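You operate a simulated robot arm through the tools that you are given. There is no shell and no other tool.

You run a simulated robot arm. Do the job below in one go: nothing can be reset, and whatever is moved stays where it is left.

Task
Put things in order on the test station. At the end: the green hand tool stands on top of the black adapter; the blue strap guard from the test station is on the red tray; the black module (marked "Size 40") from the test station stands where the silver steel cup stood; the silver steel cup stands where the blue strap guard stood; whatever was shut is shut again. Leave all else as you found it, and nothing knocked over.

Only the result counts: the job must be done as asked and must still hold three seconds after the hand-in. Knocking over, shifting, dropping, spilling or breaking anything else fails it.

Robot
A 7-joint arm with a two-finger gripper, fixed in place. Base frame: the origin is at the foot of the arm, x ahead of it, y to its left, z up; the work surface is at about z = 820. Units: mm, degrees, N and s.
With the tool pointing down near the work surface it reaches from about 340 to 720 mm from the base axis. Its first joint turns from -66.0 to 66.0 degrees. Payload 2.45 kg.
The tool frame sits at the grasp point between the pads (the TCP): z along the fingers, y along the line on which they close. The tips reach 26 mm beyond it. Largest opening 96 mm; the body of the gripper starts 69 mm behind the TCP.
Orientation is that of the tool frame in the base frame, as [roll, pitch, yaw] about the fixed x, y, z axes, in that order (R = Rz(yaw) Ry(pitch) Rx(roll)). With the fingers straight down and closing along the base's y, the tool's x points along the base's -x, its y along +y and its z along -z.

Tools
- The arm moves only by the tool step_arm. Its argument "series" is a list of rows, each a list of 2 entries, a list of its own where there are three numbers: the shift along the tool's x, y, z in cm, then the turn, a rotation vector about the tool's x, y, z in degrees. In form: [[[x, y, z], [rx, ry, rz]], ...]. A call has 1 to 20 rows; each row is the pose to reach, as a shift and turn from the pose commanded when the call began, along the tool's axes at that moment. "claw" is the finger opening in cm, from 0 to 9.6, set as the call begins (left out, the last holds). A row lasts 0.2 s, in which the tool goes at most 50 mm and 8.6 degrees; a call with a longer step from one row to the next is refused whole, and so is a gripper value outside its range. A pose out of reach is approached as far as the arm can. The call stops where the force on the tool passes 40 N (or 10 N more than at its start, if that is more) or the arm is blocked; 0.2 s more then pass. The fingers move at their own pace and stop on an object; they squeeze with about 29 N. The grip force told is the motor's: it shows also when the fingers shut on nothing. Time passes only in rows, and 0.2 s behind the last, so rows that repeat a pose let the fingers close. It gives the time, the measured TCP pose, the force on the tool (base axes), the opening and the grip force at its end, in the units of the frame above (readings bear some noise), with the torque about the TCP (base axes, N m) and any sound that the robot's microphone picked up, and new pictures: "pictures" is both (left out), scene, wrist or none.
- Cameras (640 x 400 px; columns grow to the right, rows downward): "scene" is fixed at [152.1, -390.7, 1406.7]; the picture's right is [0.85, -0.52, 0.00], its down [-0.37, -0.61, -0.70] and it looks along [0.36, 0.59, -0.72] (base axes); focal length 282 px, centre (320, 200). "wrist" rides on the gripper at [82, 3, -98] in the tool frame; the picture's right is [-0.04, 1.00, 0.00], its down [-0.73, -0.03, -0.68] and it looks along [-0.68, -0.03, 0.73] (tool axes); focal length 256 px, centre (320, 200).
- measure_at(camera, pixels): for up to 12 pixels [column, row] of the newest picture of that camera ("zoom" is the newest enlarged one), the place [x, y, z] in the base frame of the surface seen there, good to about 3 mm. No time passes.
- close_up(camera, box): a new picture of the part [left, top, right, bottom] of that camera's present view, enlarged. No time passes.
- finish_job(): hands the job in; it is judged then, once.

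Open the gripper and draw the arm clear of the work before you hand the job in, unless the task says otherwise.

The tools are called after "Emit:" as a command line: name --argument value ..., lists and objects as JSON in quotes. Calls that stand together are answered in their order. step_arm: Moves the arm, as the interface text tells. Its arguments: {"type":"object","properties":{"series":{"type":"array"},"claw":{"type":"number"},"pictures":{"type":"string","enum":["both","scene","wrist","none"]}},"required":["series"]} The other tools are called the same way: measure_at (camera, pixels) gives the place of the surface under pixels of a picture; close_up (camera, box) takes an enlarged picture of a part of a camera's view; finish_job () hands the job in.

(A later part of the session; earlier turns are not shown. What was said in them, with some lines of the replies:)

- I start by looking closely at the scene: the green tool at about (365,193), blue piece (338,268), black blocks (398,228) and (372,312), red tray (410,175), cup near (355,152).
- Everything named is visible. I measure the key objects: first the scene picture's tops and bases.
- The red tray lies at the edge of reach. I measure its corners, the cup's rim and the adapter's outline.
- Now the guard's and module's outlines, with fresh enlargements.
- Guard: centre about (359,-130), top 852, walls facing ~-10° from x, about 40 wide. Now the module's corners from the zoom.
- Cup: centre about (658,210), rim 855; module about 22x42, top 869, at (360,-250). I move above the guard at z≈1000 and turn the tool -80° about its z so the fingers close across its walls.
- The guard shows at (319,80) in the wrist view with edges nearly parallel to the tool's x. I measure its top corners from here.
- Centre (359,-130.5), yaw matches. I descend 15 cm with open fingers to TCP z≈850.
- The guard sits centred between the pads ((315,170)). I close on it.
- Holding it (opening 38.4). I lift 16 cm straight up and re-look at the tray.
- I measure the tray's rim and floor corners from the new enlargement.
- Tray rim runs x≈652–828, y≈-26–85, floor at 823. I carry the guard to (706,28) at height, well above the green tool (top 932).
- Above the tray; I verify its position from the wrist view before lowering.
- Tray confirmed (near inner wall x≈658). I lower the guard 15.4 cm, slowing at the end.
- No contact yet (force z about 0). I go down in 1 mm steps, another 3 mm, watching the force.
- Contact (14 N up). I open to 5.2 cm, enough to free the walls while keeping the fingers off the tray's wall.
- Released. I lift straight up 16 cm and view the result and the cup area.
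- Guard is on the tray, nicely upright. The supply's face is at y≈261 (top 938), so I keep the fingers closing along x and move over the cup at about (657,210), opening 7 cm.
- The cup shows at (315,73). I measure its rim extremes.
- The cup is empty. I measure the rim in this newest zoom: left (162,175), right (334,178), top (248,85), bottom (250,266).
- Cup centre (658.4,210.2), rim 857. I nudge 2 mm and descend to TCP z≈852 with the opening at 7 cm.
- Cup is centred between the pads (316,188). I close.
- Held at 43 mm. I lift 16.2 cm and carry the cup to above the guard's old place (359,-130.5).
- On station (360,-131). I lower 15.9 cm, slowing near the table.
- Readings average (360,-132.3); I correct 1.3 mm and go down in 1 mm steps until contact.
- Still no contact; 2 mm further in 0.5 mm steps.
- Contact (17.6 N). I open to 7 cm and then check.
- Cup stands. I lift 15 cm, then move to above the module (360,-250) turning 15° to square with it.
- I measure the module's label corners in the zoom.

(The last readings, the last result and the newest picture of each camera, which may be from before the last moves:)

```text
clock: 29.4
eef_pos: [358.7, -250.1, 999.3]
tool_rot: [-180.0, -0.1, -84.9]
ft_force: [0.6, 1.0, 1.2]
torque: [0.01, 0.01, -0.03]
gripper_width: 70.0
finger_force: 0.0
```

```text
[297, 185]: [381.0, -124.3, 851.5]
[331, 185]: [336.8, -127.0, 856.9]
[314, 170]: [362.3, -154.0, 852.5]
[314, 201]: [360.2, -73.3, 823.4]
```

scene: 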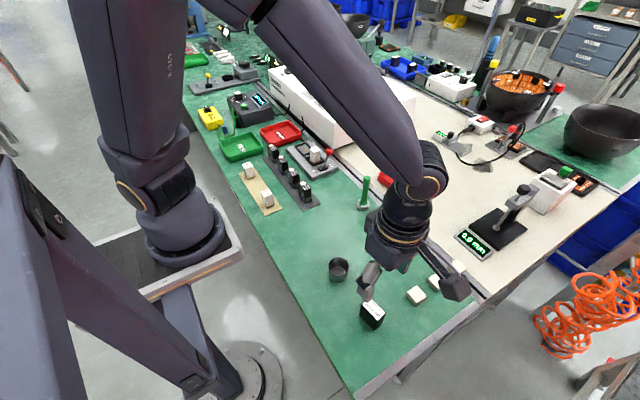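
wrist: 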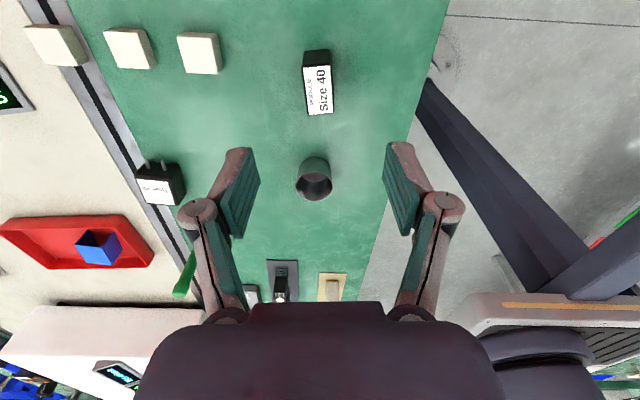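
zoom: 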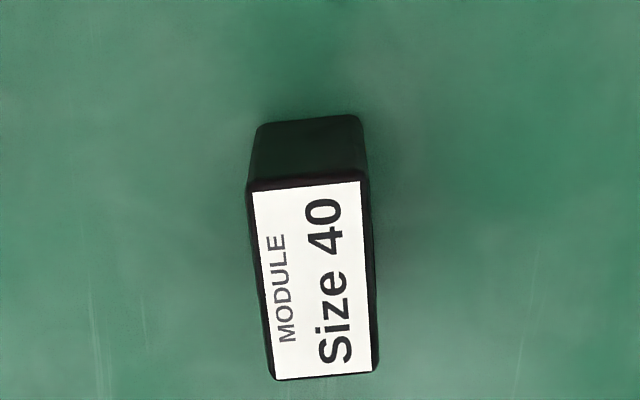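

Module centre (360,-249.7), about 3° more turn. I descend to TCP z≈852 with that correction.

Emit:
step_arm --series '[[[0, -0.08, 3], [0, 0, -3]], [[0, -0.08, 6], [0, 0, -3]], [[0, -0.08, 9], [0, 0, -3]], [[0, -0.08, 12], [0, 0, -3]], [[0, -0.08, 14], [0, 0, -3]], [[0, -0.08, 14.8], [0, 0, -3]], [[0, -0.08, 14.8], [0, 0, -3]]]' --pictures "wrist"

```text
clock: 31.0
eef_pos: [361.2, -250.1, 853.1]
tool_rot: [179.9, 0.1, -82.0]
ft_force: [0.0, 0.4, -0.4]
torque: [-0.01, 0.0, 0.02]
gripper_width: 69.8
finger_force: 0.1
```

wrist: 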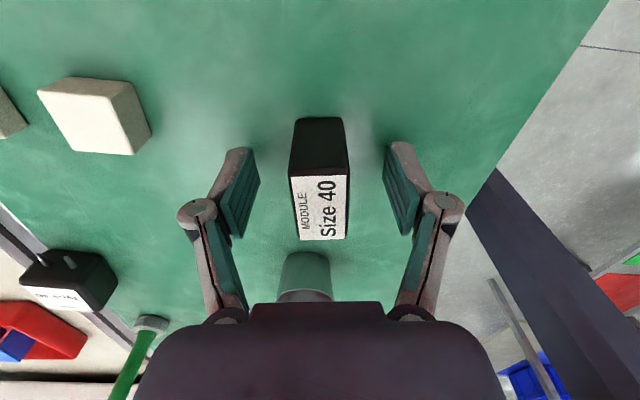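

The module is centred (319,185). I close on it.

Emit:
step_arm --series '[[[0, 0, 0], [0, 0, 0]], [[0, 0, 0], [0, 0, 0]], [[0, 0, 0], [0, 0, 0]], [[0, 0, 0], [0, 0, 0]], [[0, 0, 0], [0, 0, 0]]]' --claw 0.5 --pictures "wrist"

```text
clock: 32.2
eef_pos: [360.2, -248.3, 853.0]
tool_rot: [-180.0, 0.0, -82.0]
ft_force: [-0.8, 0.4, 0.7]
torque: [0.02, 0.03, -0.03]
gripper_width: 24.9
finger_force: 29.5
```

wrist: 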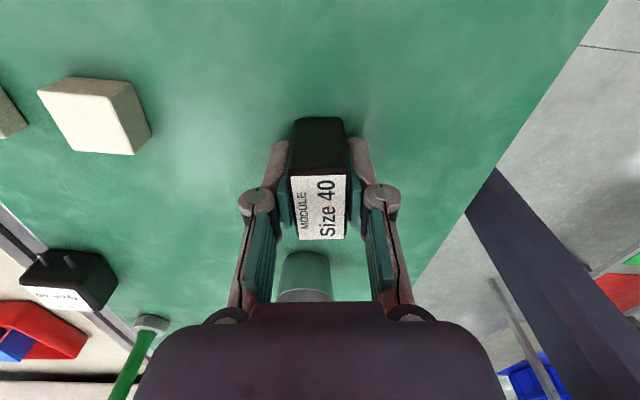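

Held (24.9 mm). I lift 17.7 cm and carry the module to above the cup's old place (658,210), passing high over the green tool.

Emit:
step_arm --series '[[[0, 0, -1], [0, 0, 0]], [[0, 0, -5], [0, 0, 0]], [[0, 0, -9.5], [0, 0, 0]], [[0, 0, -14], [0, 0, 0]], [[0, 0, -17.7], [0, 0, 0]], [[-1.24, -1.08, -17.7], [0, 0, 0]], [[-3.72, -3.23, -17.7], [0, 0, 0]], [[-6.82, -5.92, -17.7], [0, 0, 0]], [[-9.92, -8.61, -17.7], [0, 0, 0]], [[-13.02, -11.31, -17.7], [0, 0, 0]], [[-16.12, -14.0, -17.7], [0, 0, 0]], [[-19.22, -16.69, -17.7], [0, 0, 0]], [[-22.32, -19.38, -17.7], [0, 0, 0]], [[-25.42, -22.07, -17.7], [0, 0, 0]], [[-28.52, -24.76, -17.7], [0, 0, 0]], [[-31.62, -27.46, -17.7], [0, 0, 0]], [[-34.72, -30.15, -17.7], [0, 0, 0]], [[-37.61, -32.66, -17.7], [0, 0, 0]], [[-40.09, -34.81, -17.7], [0, 0, 0]], [[-41.33, -35.89, -17.7], [0, 0, 0]]]'

```text
clock: 36.4
eef_pos: [656.6, 210.2, 1029.2]
tool_rot: [180.0, -0.1, -82.0]
ft_force: [-1.0, -0.4, -0.8]
torque: [-0.01, 0.0, 0.0]
gripper_width: 25.0
finger_force: 29.4
```

scene: 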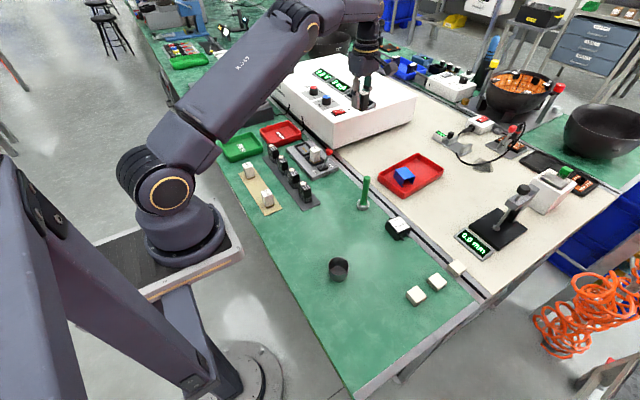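
wrist: 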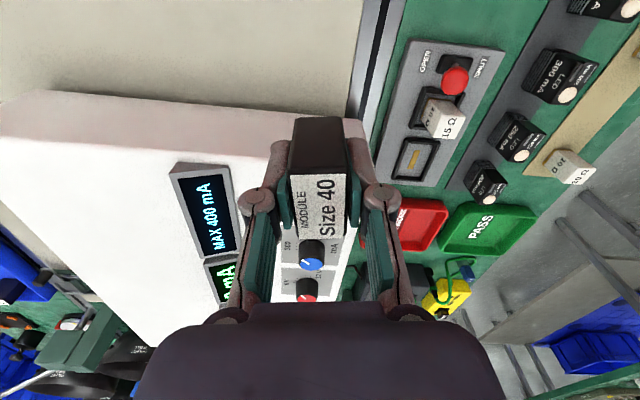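

On station. I lower 17.2 cm, slowing at the end.

Emit:
step_arm --series '[[[0, 0, 2], [0, 0, 0]], [[0, 0, 5.5], [0, 0, 0]], [[0, 0, 9.5], [0, 0, 0]], [[0, 0, 13], [0, 0, 0]], [[0, 0, 15.3], [0, 0, 0]], [[0, 0, 16.5], [0, 0, 0]], [[0, 0, 17.2], [0, 0, 0]], [[0, 0, 17.2], [0, 0, 0]]]'

```text
clock: 38.2
eef_pos: [658.6, 209.8, 858.1]
tool_rot: [-180.0, 0.0, -82.0]
ft_force: [-0.3, -0.4, 0.0]
torque: [0.0, 0.01, -0.03]
gripper_width: 25.0
finger_force: 28.8
```

scene: 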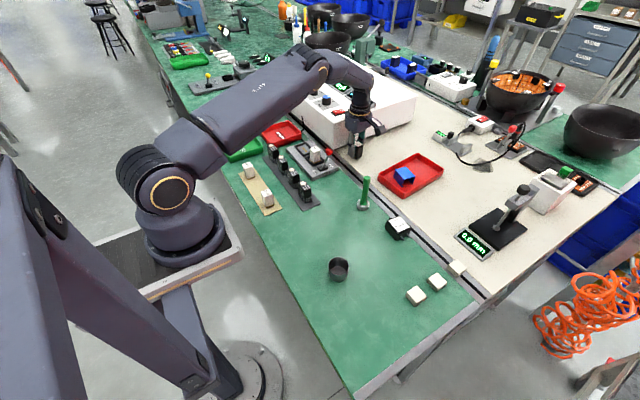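
wrist: 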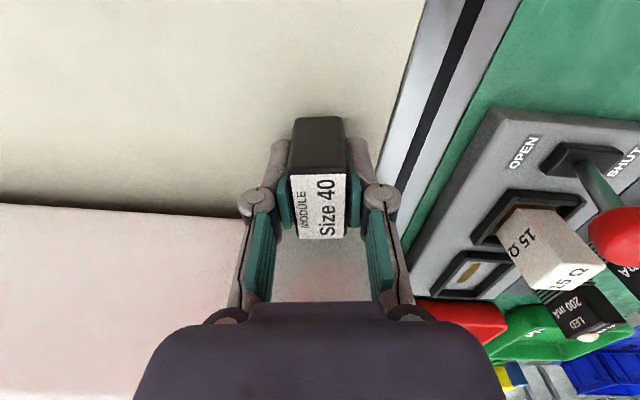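

Position (658.6,209.8) is right. I go down 4 mm in 1 mm steps.

Emit:
step_arm --series '[[[0, 0, 0.1], [0, 0, 0]], [[0, 0, 0.2], [0, 0, 0]], [[0, 0, 0.3], [0, 0, 0]], [[0, 0, 0.4], [0, 0, 0]], [[0, 0, 0.4], [0, 0, 0]]]' --pictures "none"

```text
clock: 39.4
eef_pos: [659.0, 209.2, 852.6]
tool_rot: [180.0, 0.0, -81.9]
ft_force: [0.3, -1.0, -0.4]
torque: [0.0, -0.01, 0.02]
gripper_width: 24.9
finger_force: 28.9
```

No contact yet; 1.5 mm more in half-millimetre steps.

Emit:
step_arm --series '[[[0, 0, 0.05], [0, 0, 0]], [[0, 0, 0.1], [0, 0, 0]], [[0, 0, 0.1], [0, 0, 0]]]' --pictures "none"

```text
clock: 40.2
eef_pos: [658.0, 210.1, 852.5]
tool_rot: [180.0, 0.0, -82.0]
ft_force: [-0.2, 0.1, -1.2]
torque: [0.0, -0.01, 0.0]
gripper_width: 24.8
finger_force: 28.9
```

Emit:
step_arm --series '[[[0, 0, 0.05], [0, 0, 0]], [[0, 0, 0.1], [0, 0, 0]], [[0, 0, 0.1], [0, 0, 0]]]' --pictures "none"

```text
clock: 41.0
eef_pos: [659.4, 210.7, 853.5]
tool_rot: [-179.9, -0.1, -82.0]
ft_force: [-4.4, 0.9, 5.8]
torque: [-0.03, 0.1, 0.01]
gripper_width: 25.2
finger_force: 29.0
```

Contact is felt (5.8 N, after the previous no-contact step). I open to 6 cm to release.

Emit:
step_arm --series '[[[0, 0, 0], [0, 0, 0]], [[0, 0, 0], [0, 0, 0]], [[0, 0, 0], [0, 0, 0]]]' --claw 6 --pictures "wrist"

```text
clock: 41.8
eef_pos: [659.4, 210.3, 852.5]
tool_rot: [-179.9, 0.0, -82.0]
ft_force: [-0.5, -0.5, 0.3]
torque: [0.01, 0.02, -0.02]
gripper_width: 60.0
finger_force: 0.0
```

wrist: 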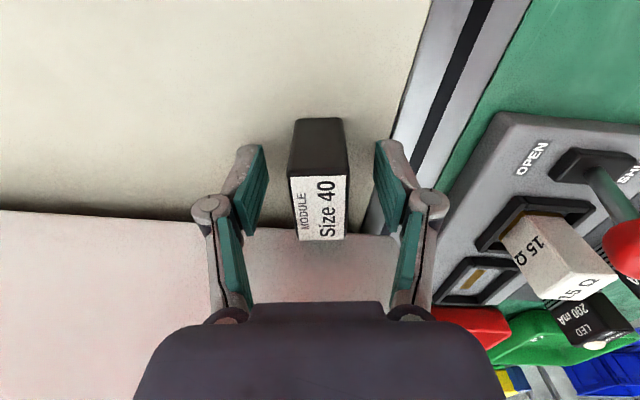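

Module released and standing. I lift and move above the green tool at about (537,9), z≈1060.

Emit:
step_arm --series '[[[0, 0, -1], [0, 0, 0]], [[0, 0, -5], [0, 0, 0]], [[0, 0, -9.5], [0, 0, 0]], [[0, 0, -14], [0, 0, 0]], [[0, 0, -18], [0, 0, 0]], [[0, 0, -20.8], [0, 0, 0]], [[1.82, 1.49, -20.8], [0, 0, 0]], [[4.92, 4.01, -20.8], [0, 0, 0]], [[8.02, 6.53, -20.8], [0, 0, 0]], [[11.12, 9.06, -20.8], [0, 0, 0]], [[14.22, 11.58, -20.8], [0, 0, 0]], [[17.0, 13.85, -20.8], [0, 0, 0]], [[18.23, 14.85, -20.8], [0, 0, 0]], [[18.23, 14.85, -20.8], [0, 0, 0]]]'

Emit:
close_up --camera "scene" --box '[320, 120, 440, 195]'

Emit:
close_up --camera "wrist" --box '[200, 0, 440, 150]'

```text
clock: 44.8
eef_pos: [536.5, 9.3, 1062.2]
tool_rot: [-179.9, -0.1, -82.0]
ft_force: [-0.4, 0.7, -0.7]
torque: [0.01, 0.0, 0.01]
gripper_width: 59.8
finger_force: 0.2
```

scene: 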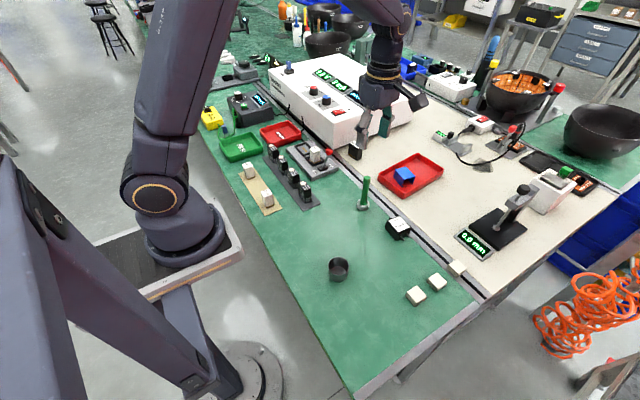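
wrist: 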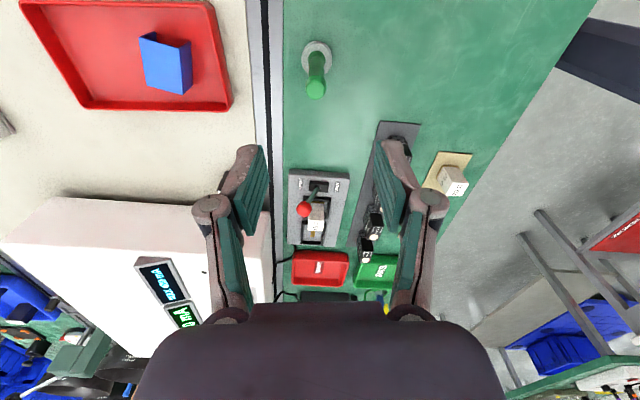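

```text
5.33 times, centred on (380, 158) of scene
```

zoom: 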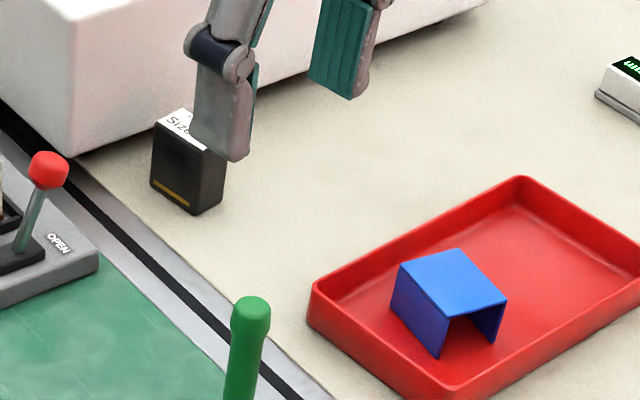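

```text
2.67 times, centred on (320, 75) of wrist
```

zoom: 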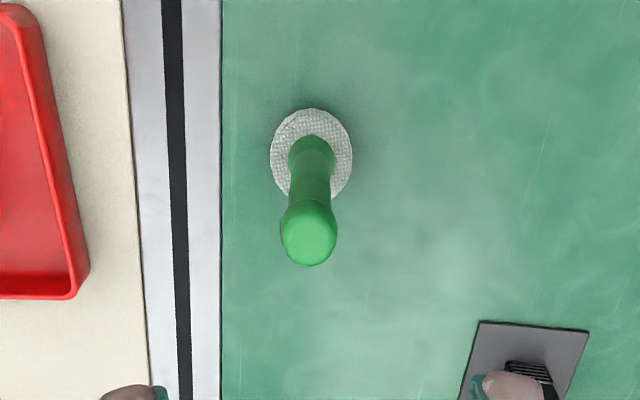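

Module, guard look right. I measure the green tool's top and base rim in this zoom.

Emit:
measure_at --camera "zoom" --pixels '[[308, 232], [286, 232], [333, 232], [308, 205], [308, 260], [275, 155], [348, 155], [313, 112], [285, 185], [341, 180], [312, 160], [290, 120]]'

```text
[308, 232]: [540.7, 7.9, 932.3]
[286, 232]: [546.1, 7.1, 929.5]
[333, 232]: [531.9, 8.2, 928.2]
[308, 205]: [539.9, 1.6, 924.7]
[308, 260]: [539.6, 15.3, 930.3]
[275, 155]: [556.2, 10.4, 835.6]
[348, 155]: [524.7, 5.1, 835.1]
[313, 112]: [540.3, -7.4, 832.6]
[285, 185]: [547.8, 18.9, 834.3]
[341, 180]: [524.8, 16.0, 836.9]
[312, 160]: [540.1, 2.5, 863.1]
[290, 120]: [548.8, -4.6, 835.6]
```

Rod axis is at (540,8), base dia ~32, top 932. I shift onto it and descend to TCP z≈885.

Emit:
step_arm --series '[[[0.14, -0.28, 0], [0, 0, 0]], [[0.14, -0.28, 3], [0, 0, 0]], [[0.14, -0.28, 6], [0, 0, 0]], [[0.14, -0.28, 9], [0, 0, 0]], [[0.14, -0.28, 12], [0, 0, 0]], [[0.14, -0.28, 15], [0, 0, 0]], [[0.14, -0.28, 17.0], [0, 0, 0]], [[0.14, -0.28, 17.6], [0, 0, 0]], [[0.14, -0.28, 17.6], [0, 0, 0]]]'

```text
clock: 46.8
eef_pos: [540.0, 7.9, 884.1]
tool_rot: [-180.0, 0.0, -82.0]
ft_force: [-0.2, 0.6, -0.3]
torque: [0.0, -0.01, 0.01]
gripper_width: 60.2
finger_force: 0.1
```

scene: 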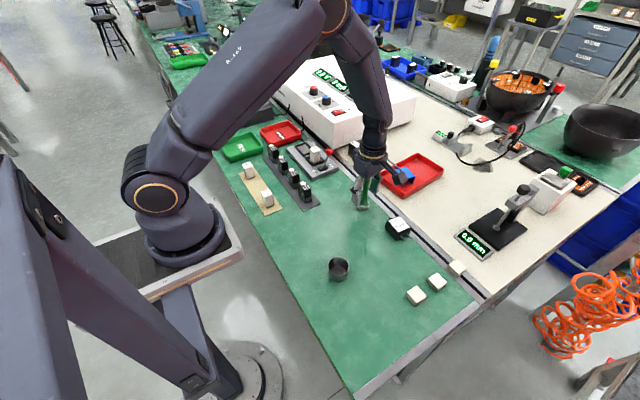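
wrist: 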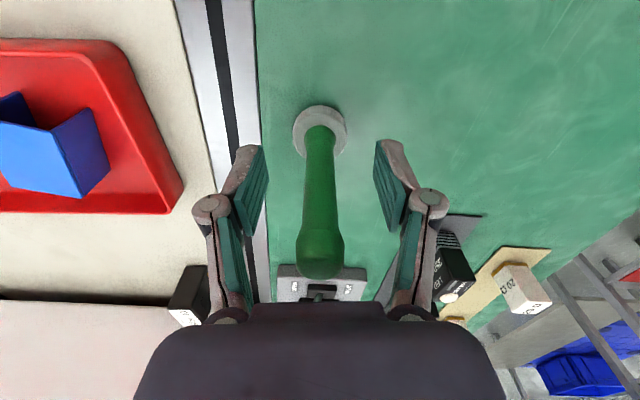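

The rod is centred between the pads. I close on it.

Emit:
step_arm --series '[[[0, 0, 0], [0, 0, 0]], [[0, 0, 0], [0, 0, 0]], [[0, 0, 0], [0, 0, 0]], [[0, 0, 0], [0, 0, 0]], [[0, 0, 0], [0, 0, 0]]]' --claw 0 --pictures "wrist"

```text
clock: 48.0
eef_pos: [539.9, 9.3, 884.7]
tool_rot: [179.9, 0.0, -81.9]
ft_force: [0.1, 0.1, 0.4]
torque: [-0.01, 0.0, -0.01]
gripper_width: 15.2
finger_force: 28.6
```

wrist: 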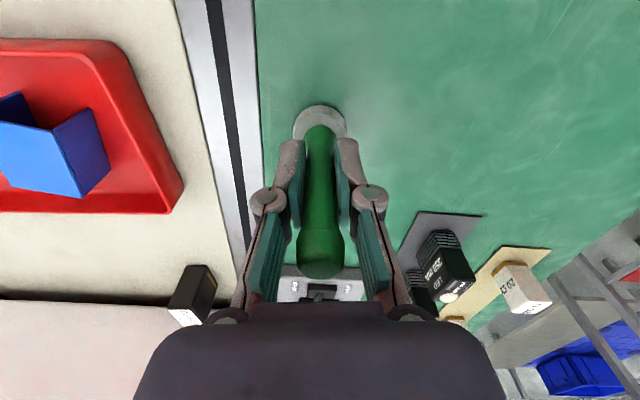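

Held (15.2 mm). I lift 10 cm and re-measure the adapter's top from the scene camera.

Emit:
step_arm --series '[[[0, 0, -0.5], [0, 0, 0]], [[0, 0, -2], [0, 0, 0]], [[0, 0, -5], [0, 0, 0]], [[0, 0, -8], [0, 0, 0]], [[0, 0, -10], [0, 0, 0]], [[0, 0, -10], [0, 0, 0]]]'

Emit:
close_up --camera "scene" --box '[373, 202, 423, 252]'

```text
clock: 49.4
eef_pos: [539.4, 7.0, 985.3]
tool_rot: [180.0, 0.0, -82.0]
ft_force: [-0.6, 0.0, -0.5]
torque: [0.01, 0.03, -0.05]
gripper_width: 15.3
finger_force: 28.7
```

scene: 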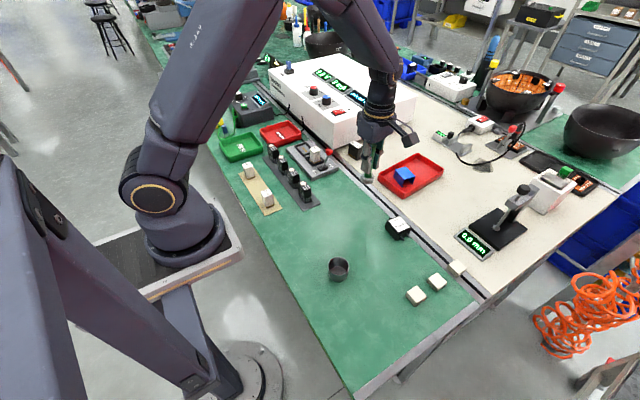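
wrist: 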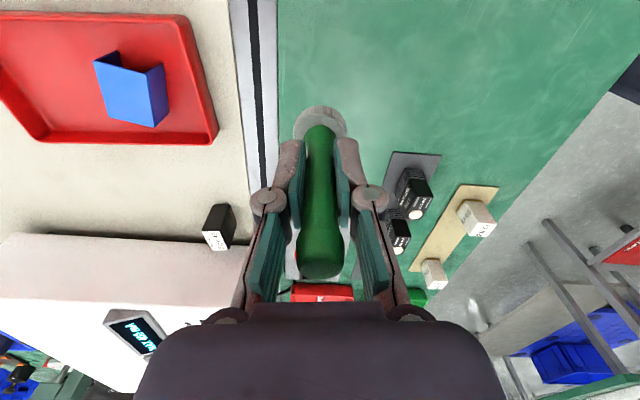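

```text
8.00 times, centred on (398, 227) of scene
```

zoom: 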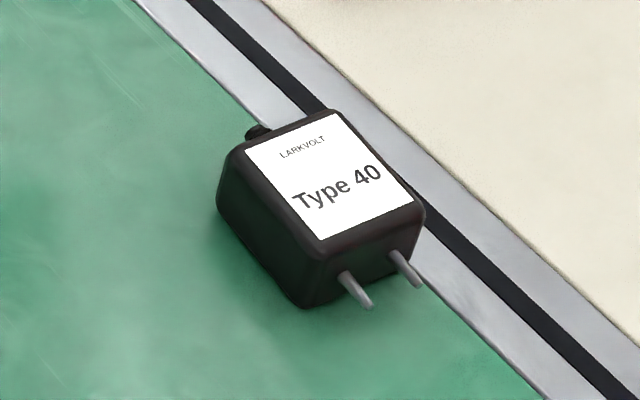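

Emit:
measure_at --camera "zoom" --pixels '[[248, 150], [333, 114], [410, 202], [325, 238], [330, 175], [240, 148], [340, 112], [420, 210], [320, 248], [290, 170], [370, 180], [330, 130]]'

```text
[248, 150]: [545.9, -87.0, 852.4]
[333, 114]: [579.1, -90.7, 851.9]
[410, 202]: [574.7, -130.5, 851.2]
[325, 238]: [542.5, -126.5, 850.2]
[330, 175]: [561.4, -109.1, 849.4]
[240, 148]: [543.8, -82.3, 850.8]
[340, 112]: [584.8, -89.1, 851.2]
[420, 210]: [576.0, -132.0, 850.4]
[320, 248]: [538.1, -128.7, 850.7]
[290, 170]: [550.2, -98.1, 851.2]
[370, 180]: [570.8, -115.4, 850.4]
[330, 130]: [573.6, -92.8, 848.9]
```

Adapter top centre (560.6,-108.4), z≈851. I carry the tool above it (base bottom at ~920).

Emit:
step_arm --series '[[[1.2, -0.04, 0], [0, 0, 0]], [[3.6, -0.13, 0], [0, 0, 0]], [[6.2, -0.23, 0], [0, 0, 0]], [[8.8, -0.33, 0], [0, 0, 0]], [[10.8, -0.4, 0], [0, 0, 0]], [[11.82, -0.44, 0], [0, 0, 0]], [[11.82, -0.44, 0], [0, 0, 0]]]'

Emit:
close_up --camera "scene" --box '[350, 170, 440, 250]'

```text
clock: 51.0
eef_pos: [560.7, -110.0, 983.8]
tool_rot: [179.9, 0.1, -81.9]
ft_force: [-0.2, 0.3, -1.0]
torque: [0.0, -0.03, 0.01]
gripper_width: 15.5
finger_force: 29.5
```

scene: 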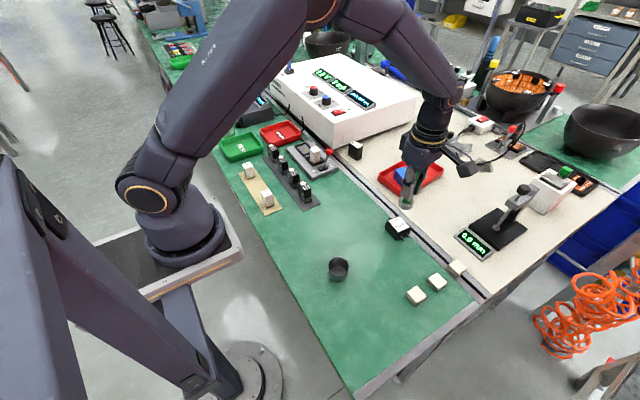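
wrist: 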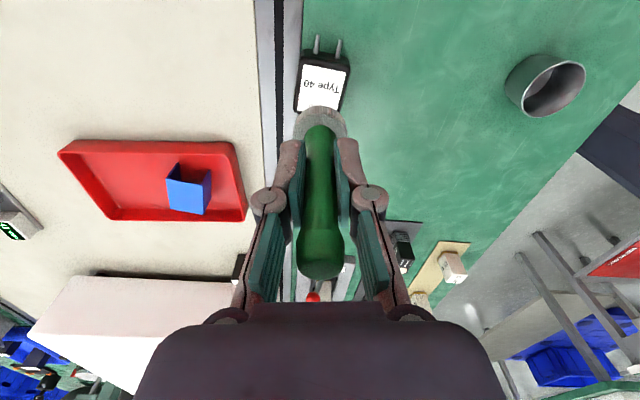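

```text
5.00 times, centred on (395, 210) of scene
```

zoom: 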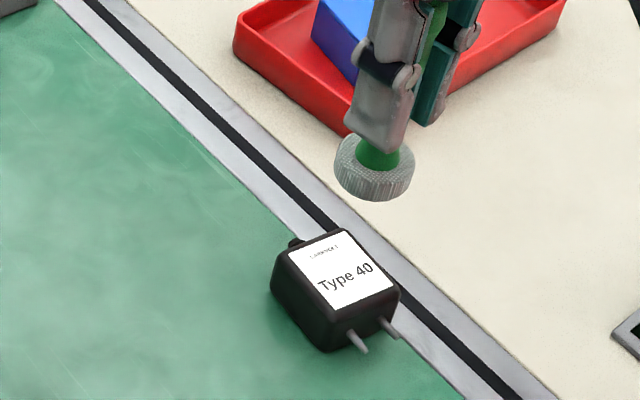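

Now I lower 6.4 cm, to about 5 mm above contact, and look at the alignment.

Emit:
step_arm --series '[[[0, 0, 1], [0, 0, 0]], [[0, 0, 2.5], [0, 0, 0]], [[0, 0, 4], [0, 0, 0]], [[0, 0, 5.2], [0, 0, 0]], [[0, 0, 6], [0, 0, 0]], [[0, 0, 6.4], [0, 0, 0]], [[0, 0, 6.4], [0, 0, 0]]]'

Emit:
close_up --camera "scene" --box '[370, 190, 430, 250]'

Emit:
close_up --camera "wrist" --box '[240, 20, 400, 170]'

```text
clock: 52.6
eef_pos: [560.7, -110.5, 920.1]
tool_rot: [179.9, 0.0, -82.0]
ft_force: [0.7, 0.4, -0.9]
torque: [0.0, -0.03, -0.03]
gripper_width: 15.3
finger_force: 28.9
```

scene: 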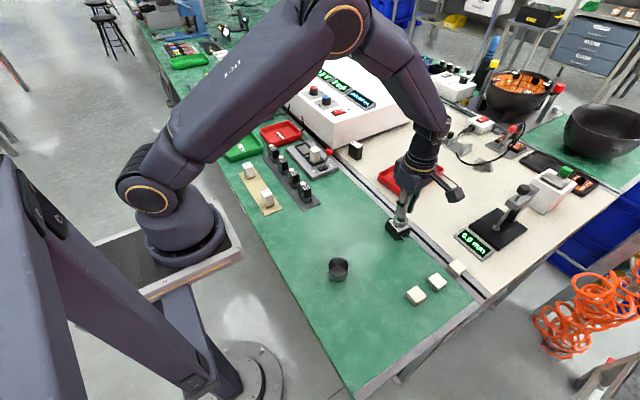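
wrist: 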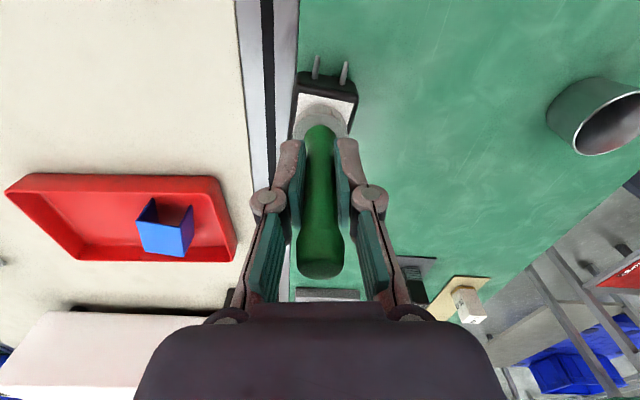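

```text
6.67 times, centred on (400, 220) of scene
```

zoom: 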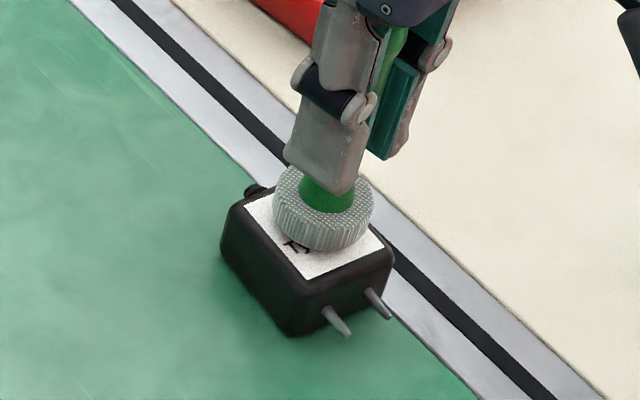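

```text
2.67 times, centred on (320, 95) of wrist
```

zoom: 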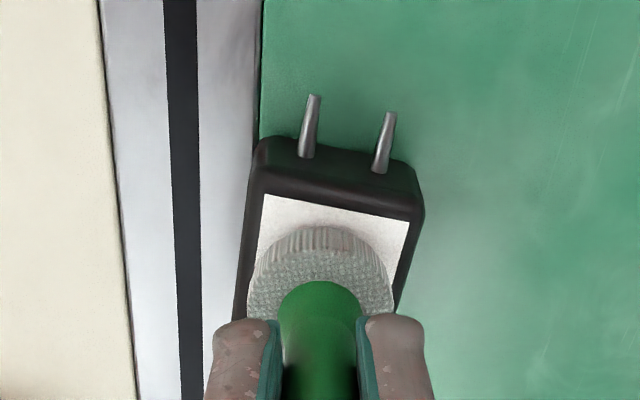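

The base is about 1.7 mm too far toward -y; I correct (tool x -1.8 mm, y +0.8 mm) and lower 3.5 mm in small steps.

Emit:
step_arm --series '[[[-0.18, 0.08, 0], [0, 0, 0]], [[-0.18, 0.08, 0.1], [0, 0, 0]], [[-0.18, 0.08, 0.2], [0, 0, 0]], [[-0.18, 0.08, 0.3], [0, 0, 0]], [[-0.18, 0.08, 0.35], [0, 0, 0]], [[-0.18, 0.08, 0.35], [0, 0, 0]]]' --pictures "none"

```text
clock: 54.0
eef_pos: [559.1, -107.2, 917.1]
tool_rot: [180.0, 0.0, -81.9]
ft_force: [-0.4, 0.0, -0.2]
torque: [-0.01, 0.03, -0.02]
gripper_width: 15.3
finger_force: 29.0
```

No contact yet; 1 mm more in half-millimetre steps.

Emit:
step_arm --series '[[[0, 0, 0.05], [0, 0, 0]], [[0, 0, 0.1], [0, 0, 0]], [[0, 0, 0.1], [0, 0, 0]]]' --pictures "none"

```text
clock: 54.8
eef_pos: [559.3, -108.0, 915.6]
tool_rot: [180.0, 0.0, -82.0]
ft_force: [0.4, 0.4, -0.3]
torque: [0.01, -0.03, 0.0]
gripper_width: 15.2
finger_force: 29.4
```

Emit:
step_arm --series '[[[0, 0, 0.05], [0, 0, 0]], [[0, 0, 0.1], [0, 0, 0]], [[0, 0, 0.1], [0, 0, 0]]]' --pictures "none"

```text
clock: 55.6
eef_pos: [560.7, -108.1, 915.7]
tool_rot: [-179.9, -0.1, -82.0]
ft_force: [-1.0, -2.5, 10.2]
torque: [-0.05, 0.02, 0.0]
gripper_width: 15.3
finger_force: 28.5
```

Contact (10 N). I check the seating in enlarged views before releasing.

Emit:
step_arm --series '[[[0, 0, 0], [0, 0, 0]]]'

Emit:
close_up --camera "wrist" --box '[240, 20, 400, 170]'

Emit:
close_up --camera "scene" --box '[370, 190, 430, 250]'

```text
clock: 56.0
eef_pos: [560.7, -107.7, 915.1]
tool_rot: [-179.9, 0.0, -82.0]
ft_force: [0.7, -1.7, 14.1]
torque: [-0.06, -0.03, 0.01]
gripper_width: 15.4
finger_force: 29.0
```

scene: 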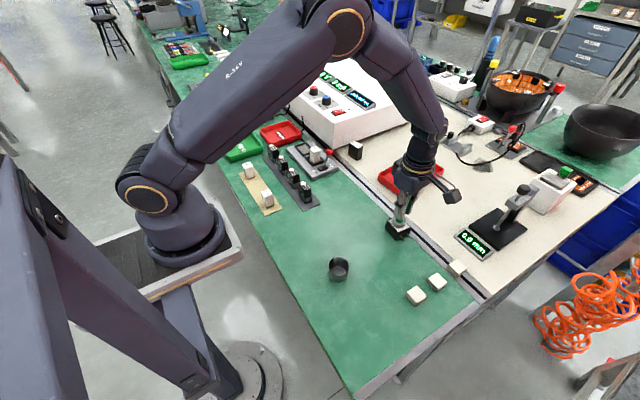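
wrist: 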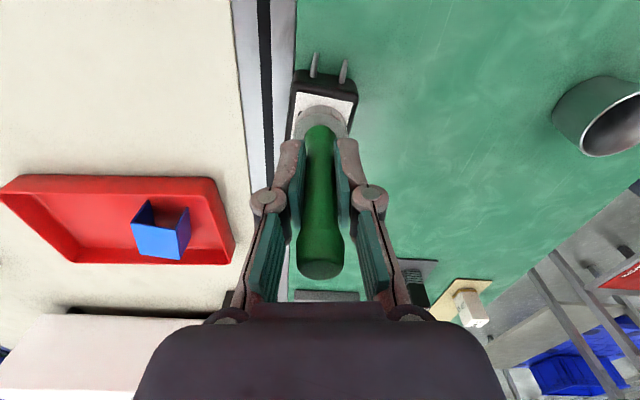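

```text
2.67 times, centred on (320, 95) of wrist
```

zoom: 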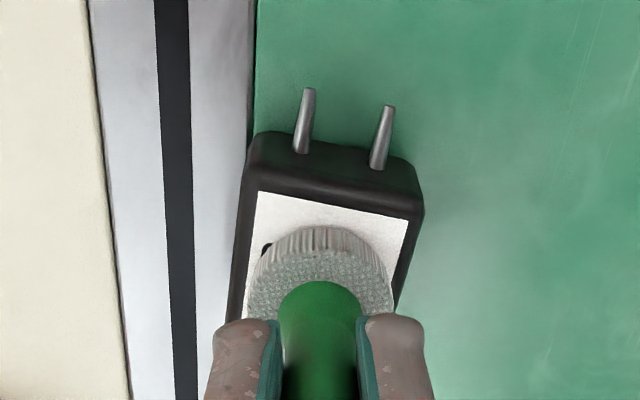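

```text
6.67 times, centred on (400, 220) of scene
```

zoom: 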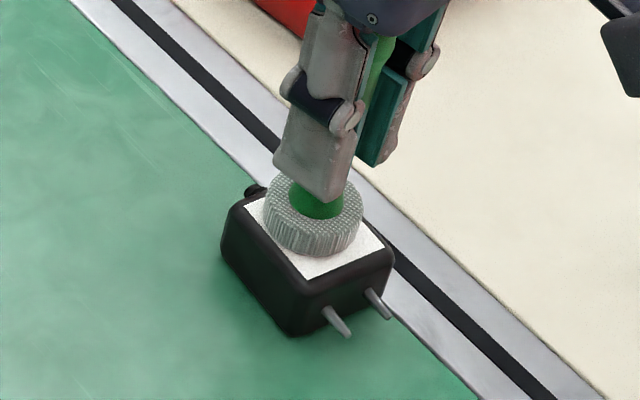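

The base sits wholly within the adapter's top. I release, opening to 6 cm.

Emit:
step_arm --series '[[[0, 0, 0], [0, 0, 0]], [[0, 0, 0], [0, 0, 0]], [[0, 0, 0], [0, 0, 0]], [[0, 0, 0], [0, 0, 0]]]' --claw 6

Emit:
close_up --camera "scene" --box '[370, 180, 440, 250]'

```text
clock: 57.0
eef_pos: [558.9, -107.4, 915.5]
tool_rot: [179.9, 0.0, -82.1]
ft_force: [-0.4, 0.3, 0.0]
torque: [-0.03, 0.0, 0.04]
gripper_width: 60.0
finger_force: 0.1
```

scene: 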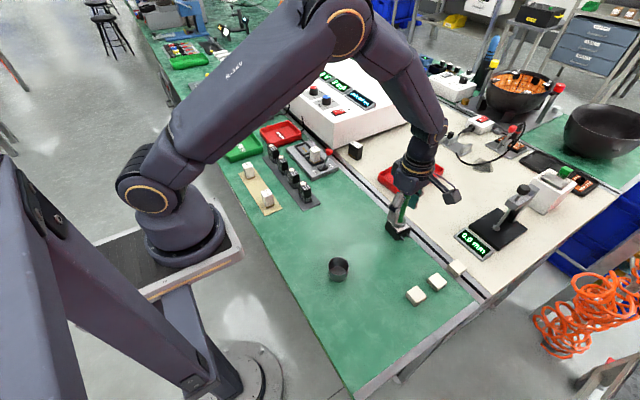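
wrist: 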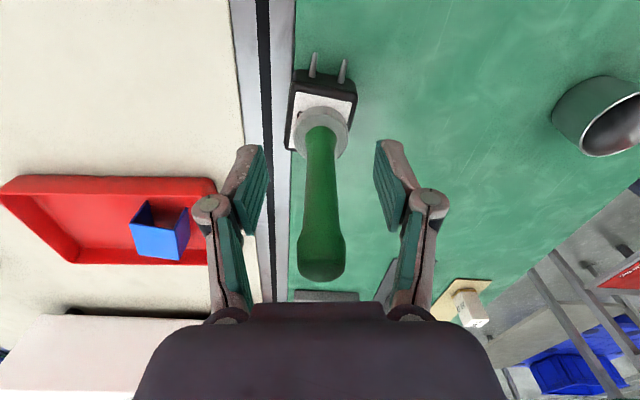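

```text
5.71 times, centred on (405, 215) of scene
```

zoom: 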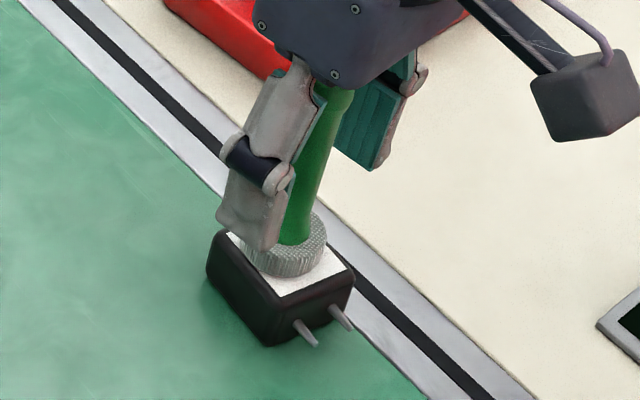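

The tool stands freely. I lift straight up 20 cm, then draw back towards the start pose, staying high.

Emit:
step_arm --series '[[[0, 0, -1], [0, 0, 0]], [[0, 0, -3], [0, 0, 0]], [[0, 0, -6], [0, 0, 0]], [[0, 0, -10], [0, 0, 0]], [[0, 0, -14], [0, 0, 0]], [[0, 0, -18], [0, 0, 0]], [[0, 0, -22], [0, 0, 0]], [[-3, 2.5, -22], [0, 0, 0]], [[-6, 5, -22], [0, 0, 0]], [[-9, 7.5, -22], [0, 0, 0]], [[-12, 10, -22], [0, 0, 0]], [[-15, 12.5, -22], [0, 0, 0]], [[-15, 12.5, -22], [0, 0, 0]]]'

Emit:
close_up --camera "scene" --box '[310, 120, 470, 290]'

Emit:
close_up --camera "scene" --box '[220, 110, 380, 210]'

```text
clock: 59.8
eef_pos: [415.8, 23.1, 1133.2]
tool_rot: [180.0, 0.0, -81.9]
ft_force: [0.1, 0.4, -0.1]
torque: [-0.01, -0.04, 0.02]
gripper_width: 60.2
finger_force: 0.0
```

scene: 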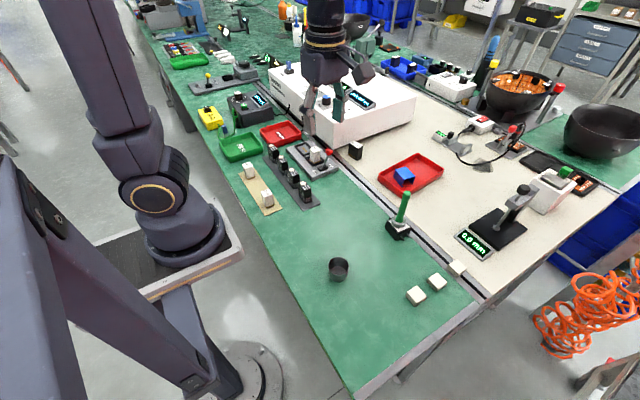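
wrist: 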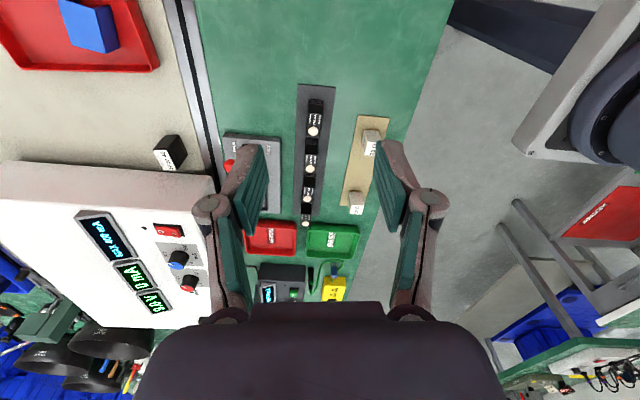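

```text
2.35 times, centred on (390, 205) of scene
```

zoom: 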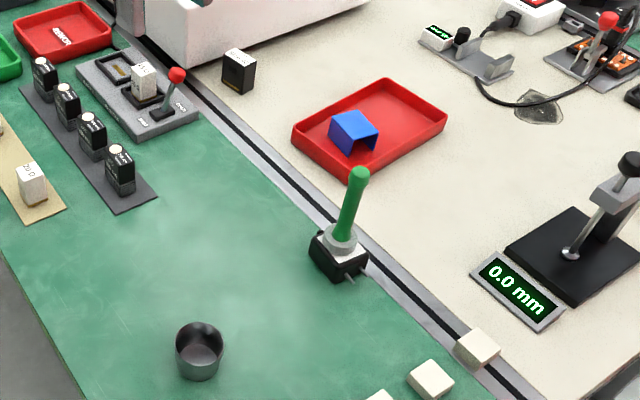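

```text
4.00 times, centred on (300, 160) of scene
```

zoom: 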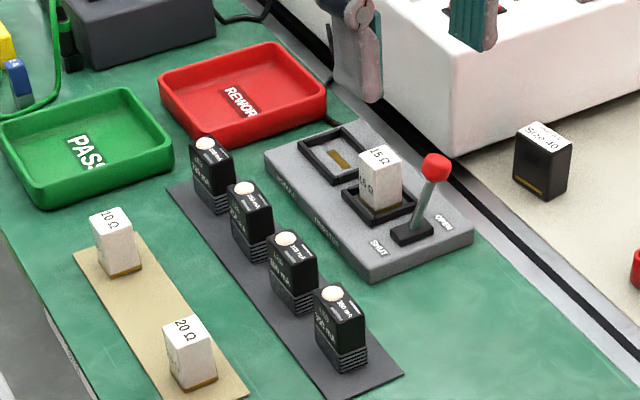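

All looks right and the test fixture is unchanged. A last check of positions of cup, module and tool.

Emit:
measure_at --camera "scene" --pixels '[[330, 264], [347, 264], [338, 259], [338, 269], [355, 144], [356, 152], [405, 195], [398, 232]]'

Emit:
close_up --camera "scene" --box '[370, 180, 440, 250]'

```text
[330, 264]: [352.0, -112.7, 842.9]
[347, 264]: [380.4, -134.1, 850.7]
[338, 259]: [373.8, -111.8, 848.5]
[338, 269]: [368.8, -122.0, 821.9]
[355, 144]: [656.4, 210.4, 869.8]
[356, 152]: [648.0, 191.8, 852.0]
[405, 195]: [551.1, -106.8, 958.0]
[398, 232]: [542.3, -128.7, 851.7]
```

```text
5.71 times, centred on (405, 215) of scene
```

zoom: 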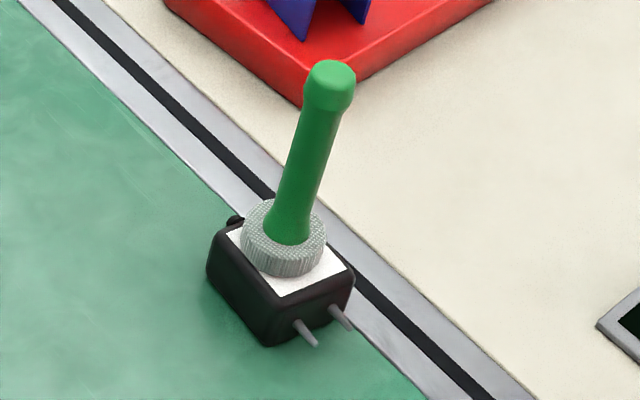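

The tool stands upright on the adapter, the guard is on the red tray, and the module and cup are in their new places. The arm is clear with the gripper open, so I hand the job in.

Emit:
finish_job

```text
The job is handed in.
```

I did all four moves and handed the job in; the tool gave no verdict. In the last pictures nothing else had been shifted or knocked over.

- **Green hand tool:** it stands upright on top of the black adapter ("Type 40"), with its base wholly inside the adapter's top.
- **Blue strap guard:** it stands on the plain red tray. There is a second red tray marked "REWORK"; I took "the red tray" to mean the unmarked one.
- **Black module ("Size 40"):** it stands at about (659, 210), where the steel cup stood.
- **Silver steel cup:** it stands at about (359, -130), where the guard stood.
- **Shut things:** I didn't have to open anything, and the lever on the test fixture is as it was at the start.

I left the arm raised and clear of the work, with the gripper open.
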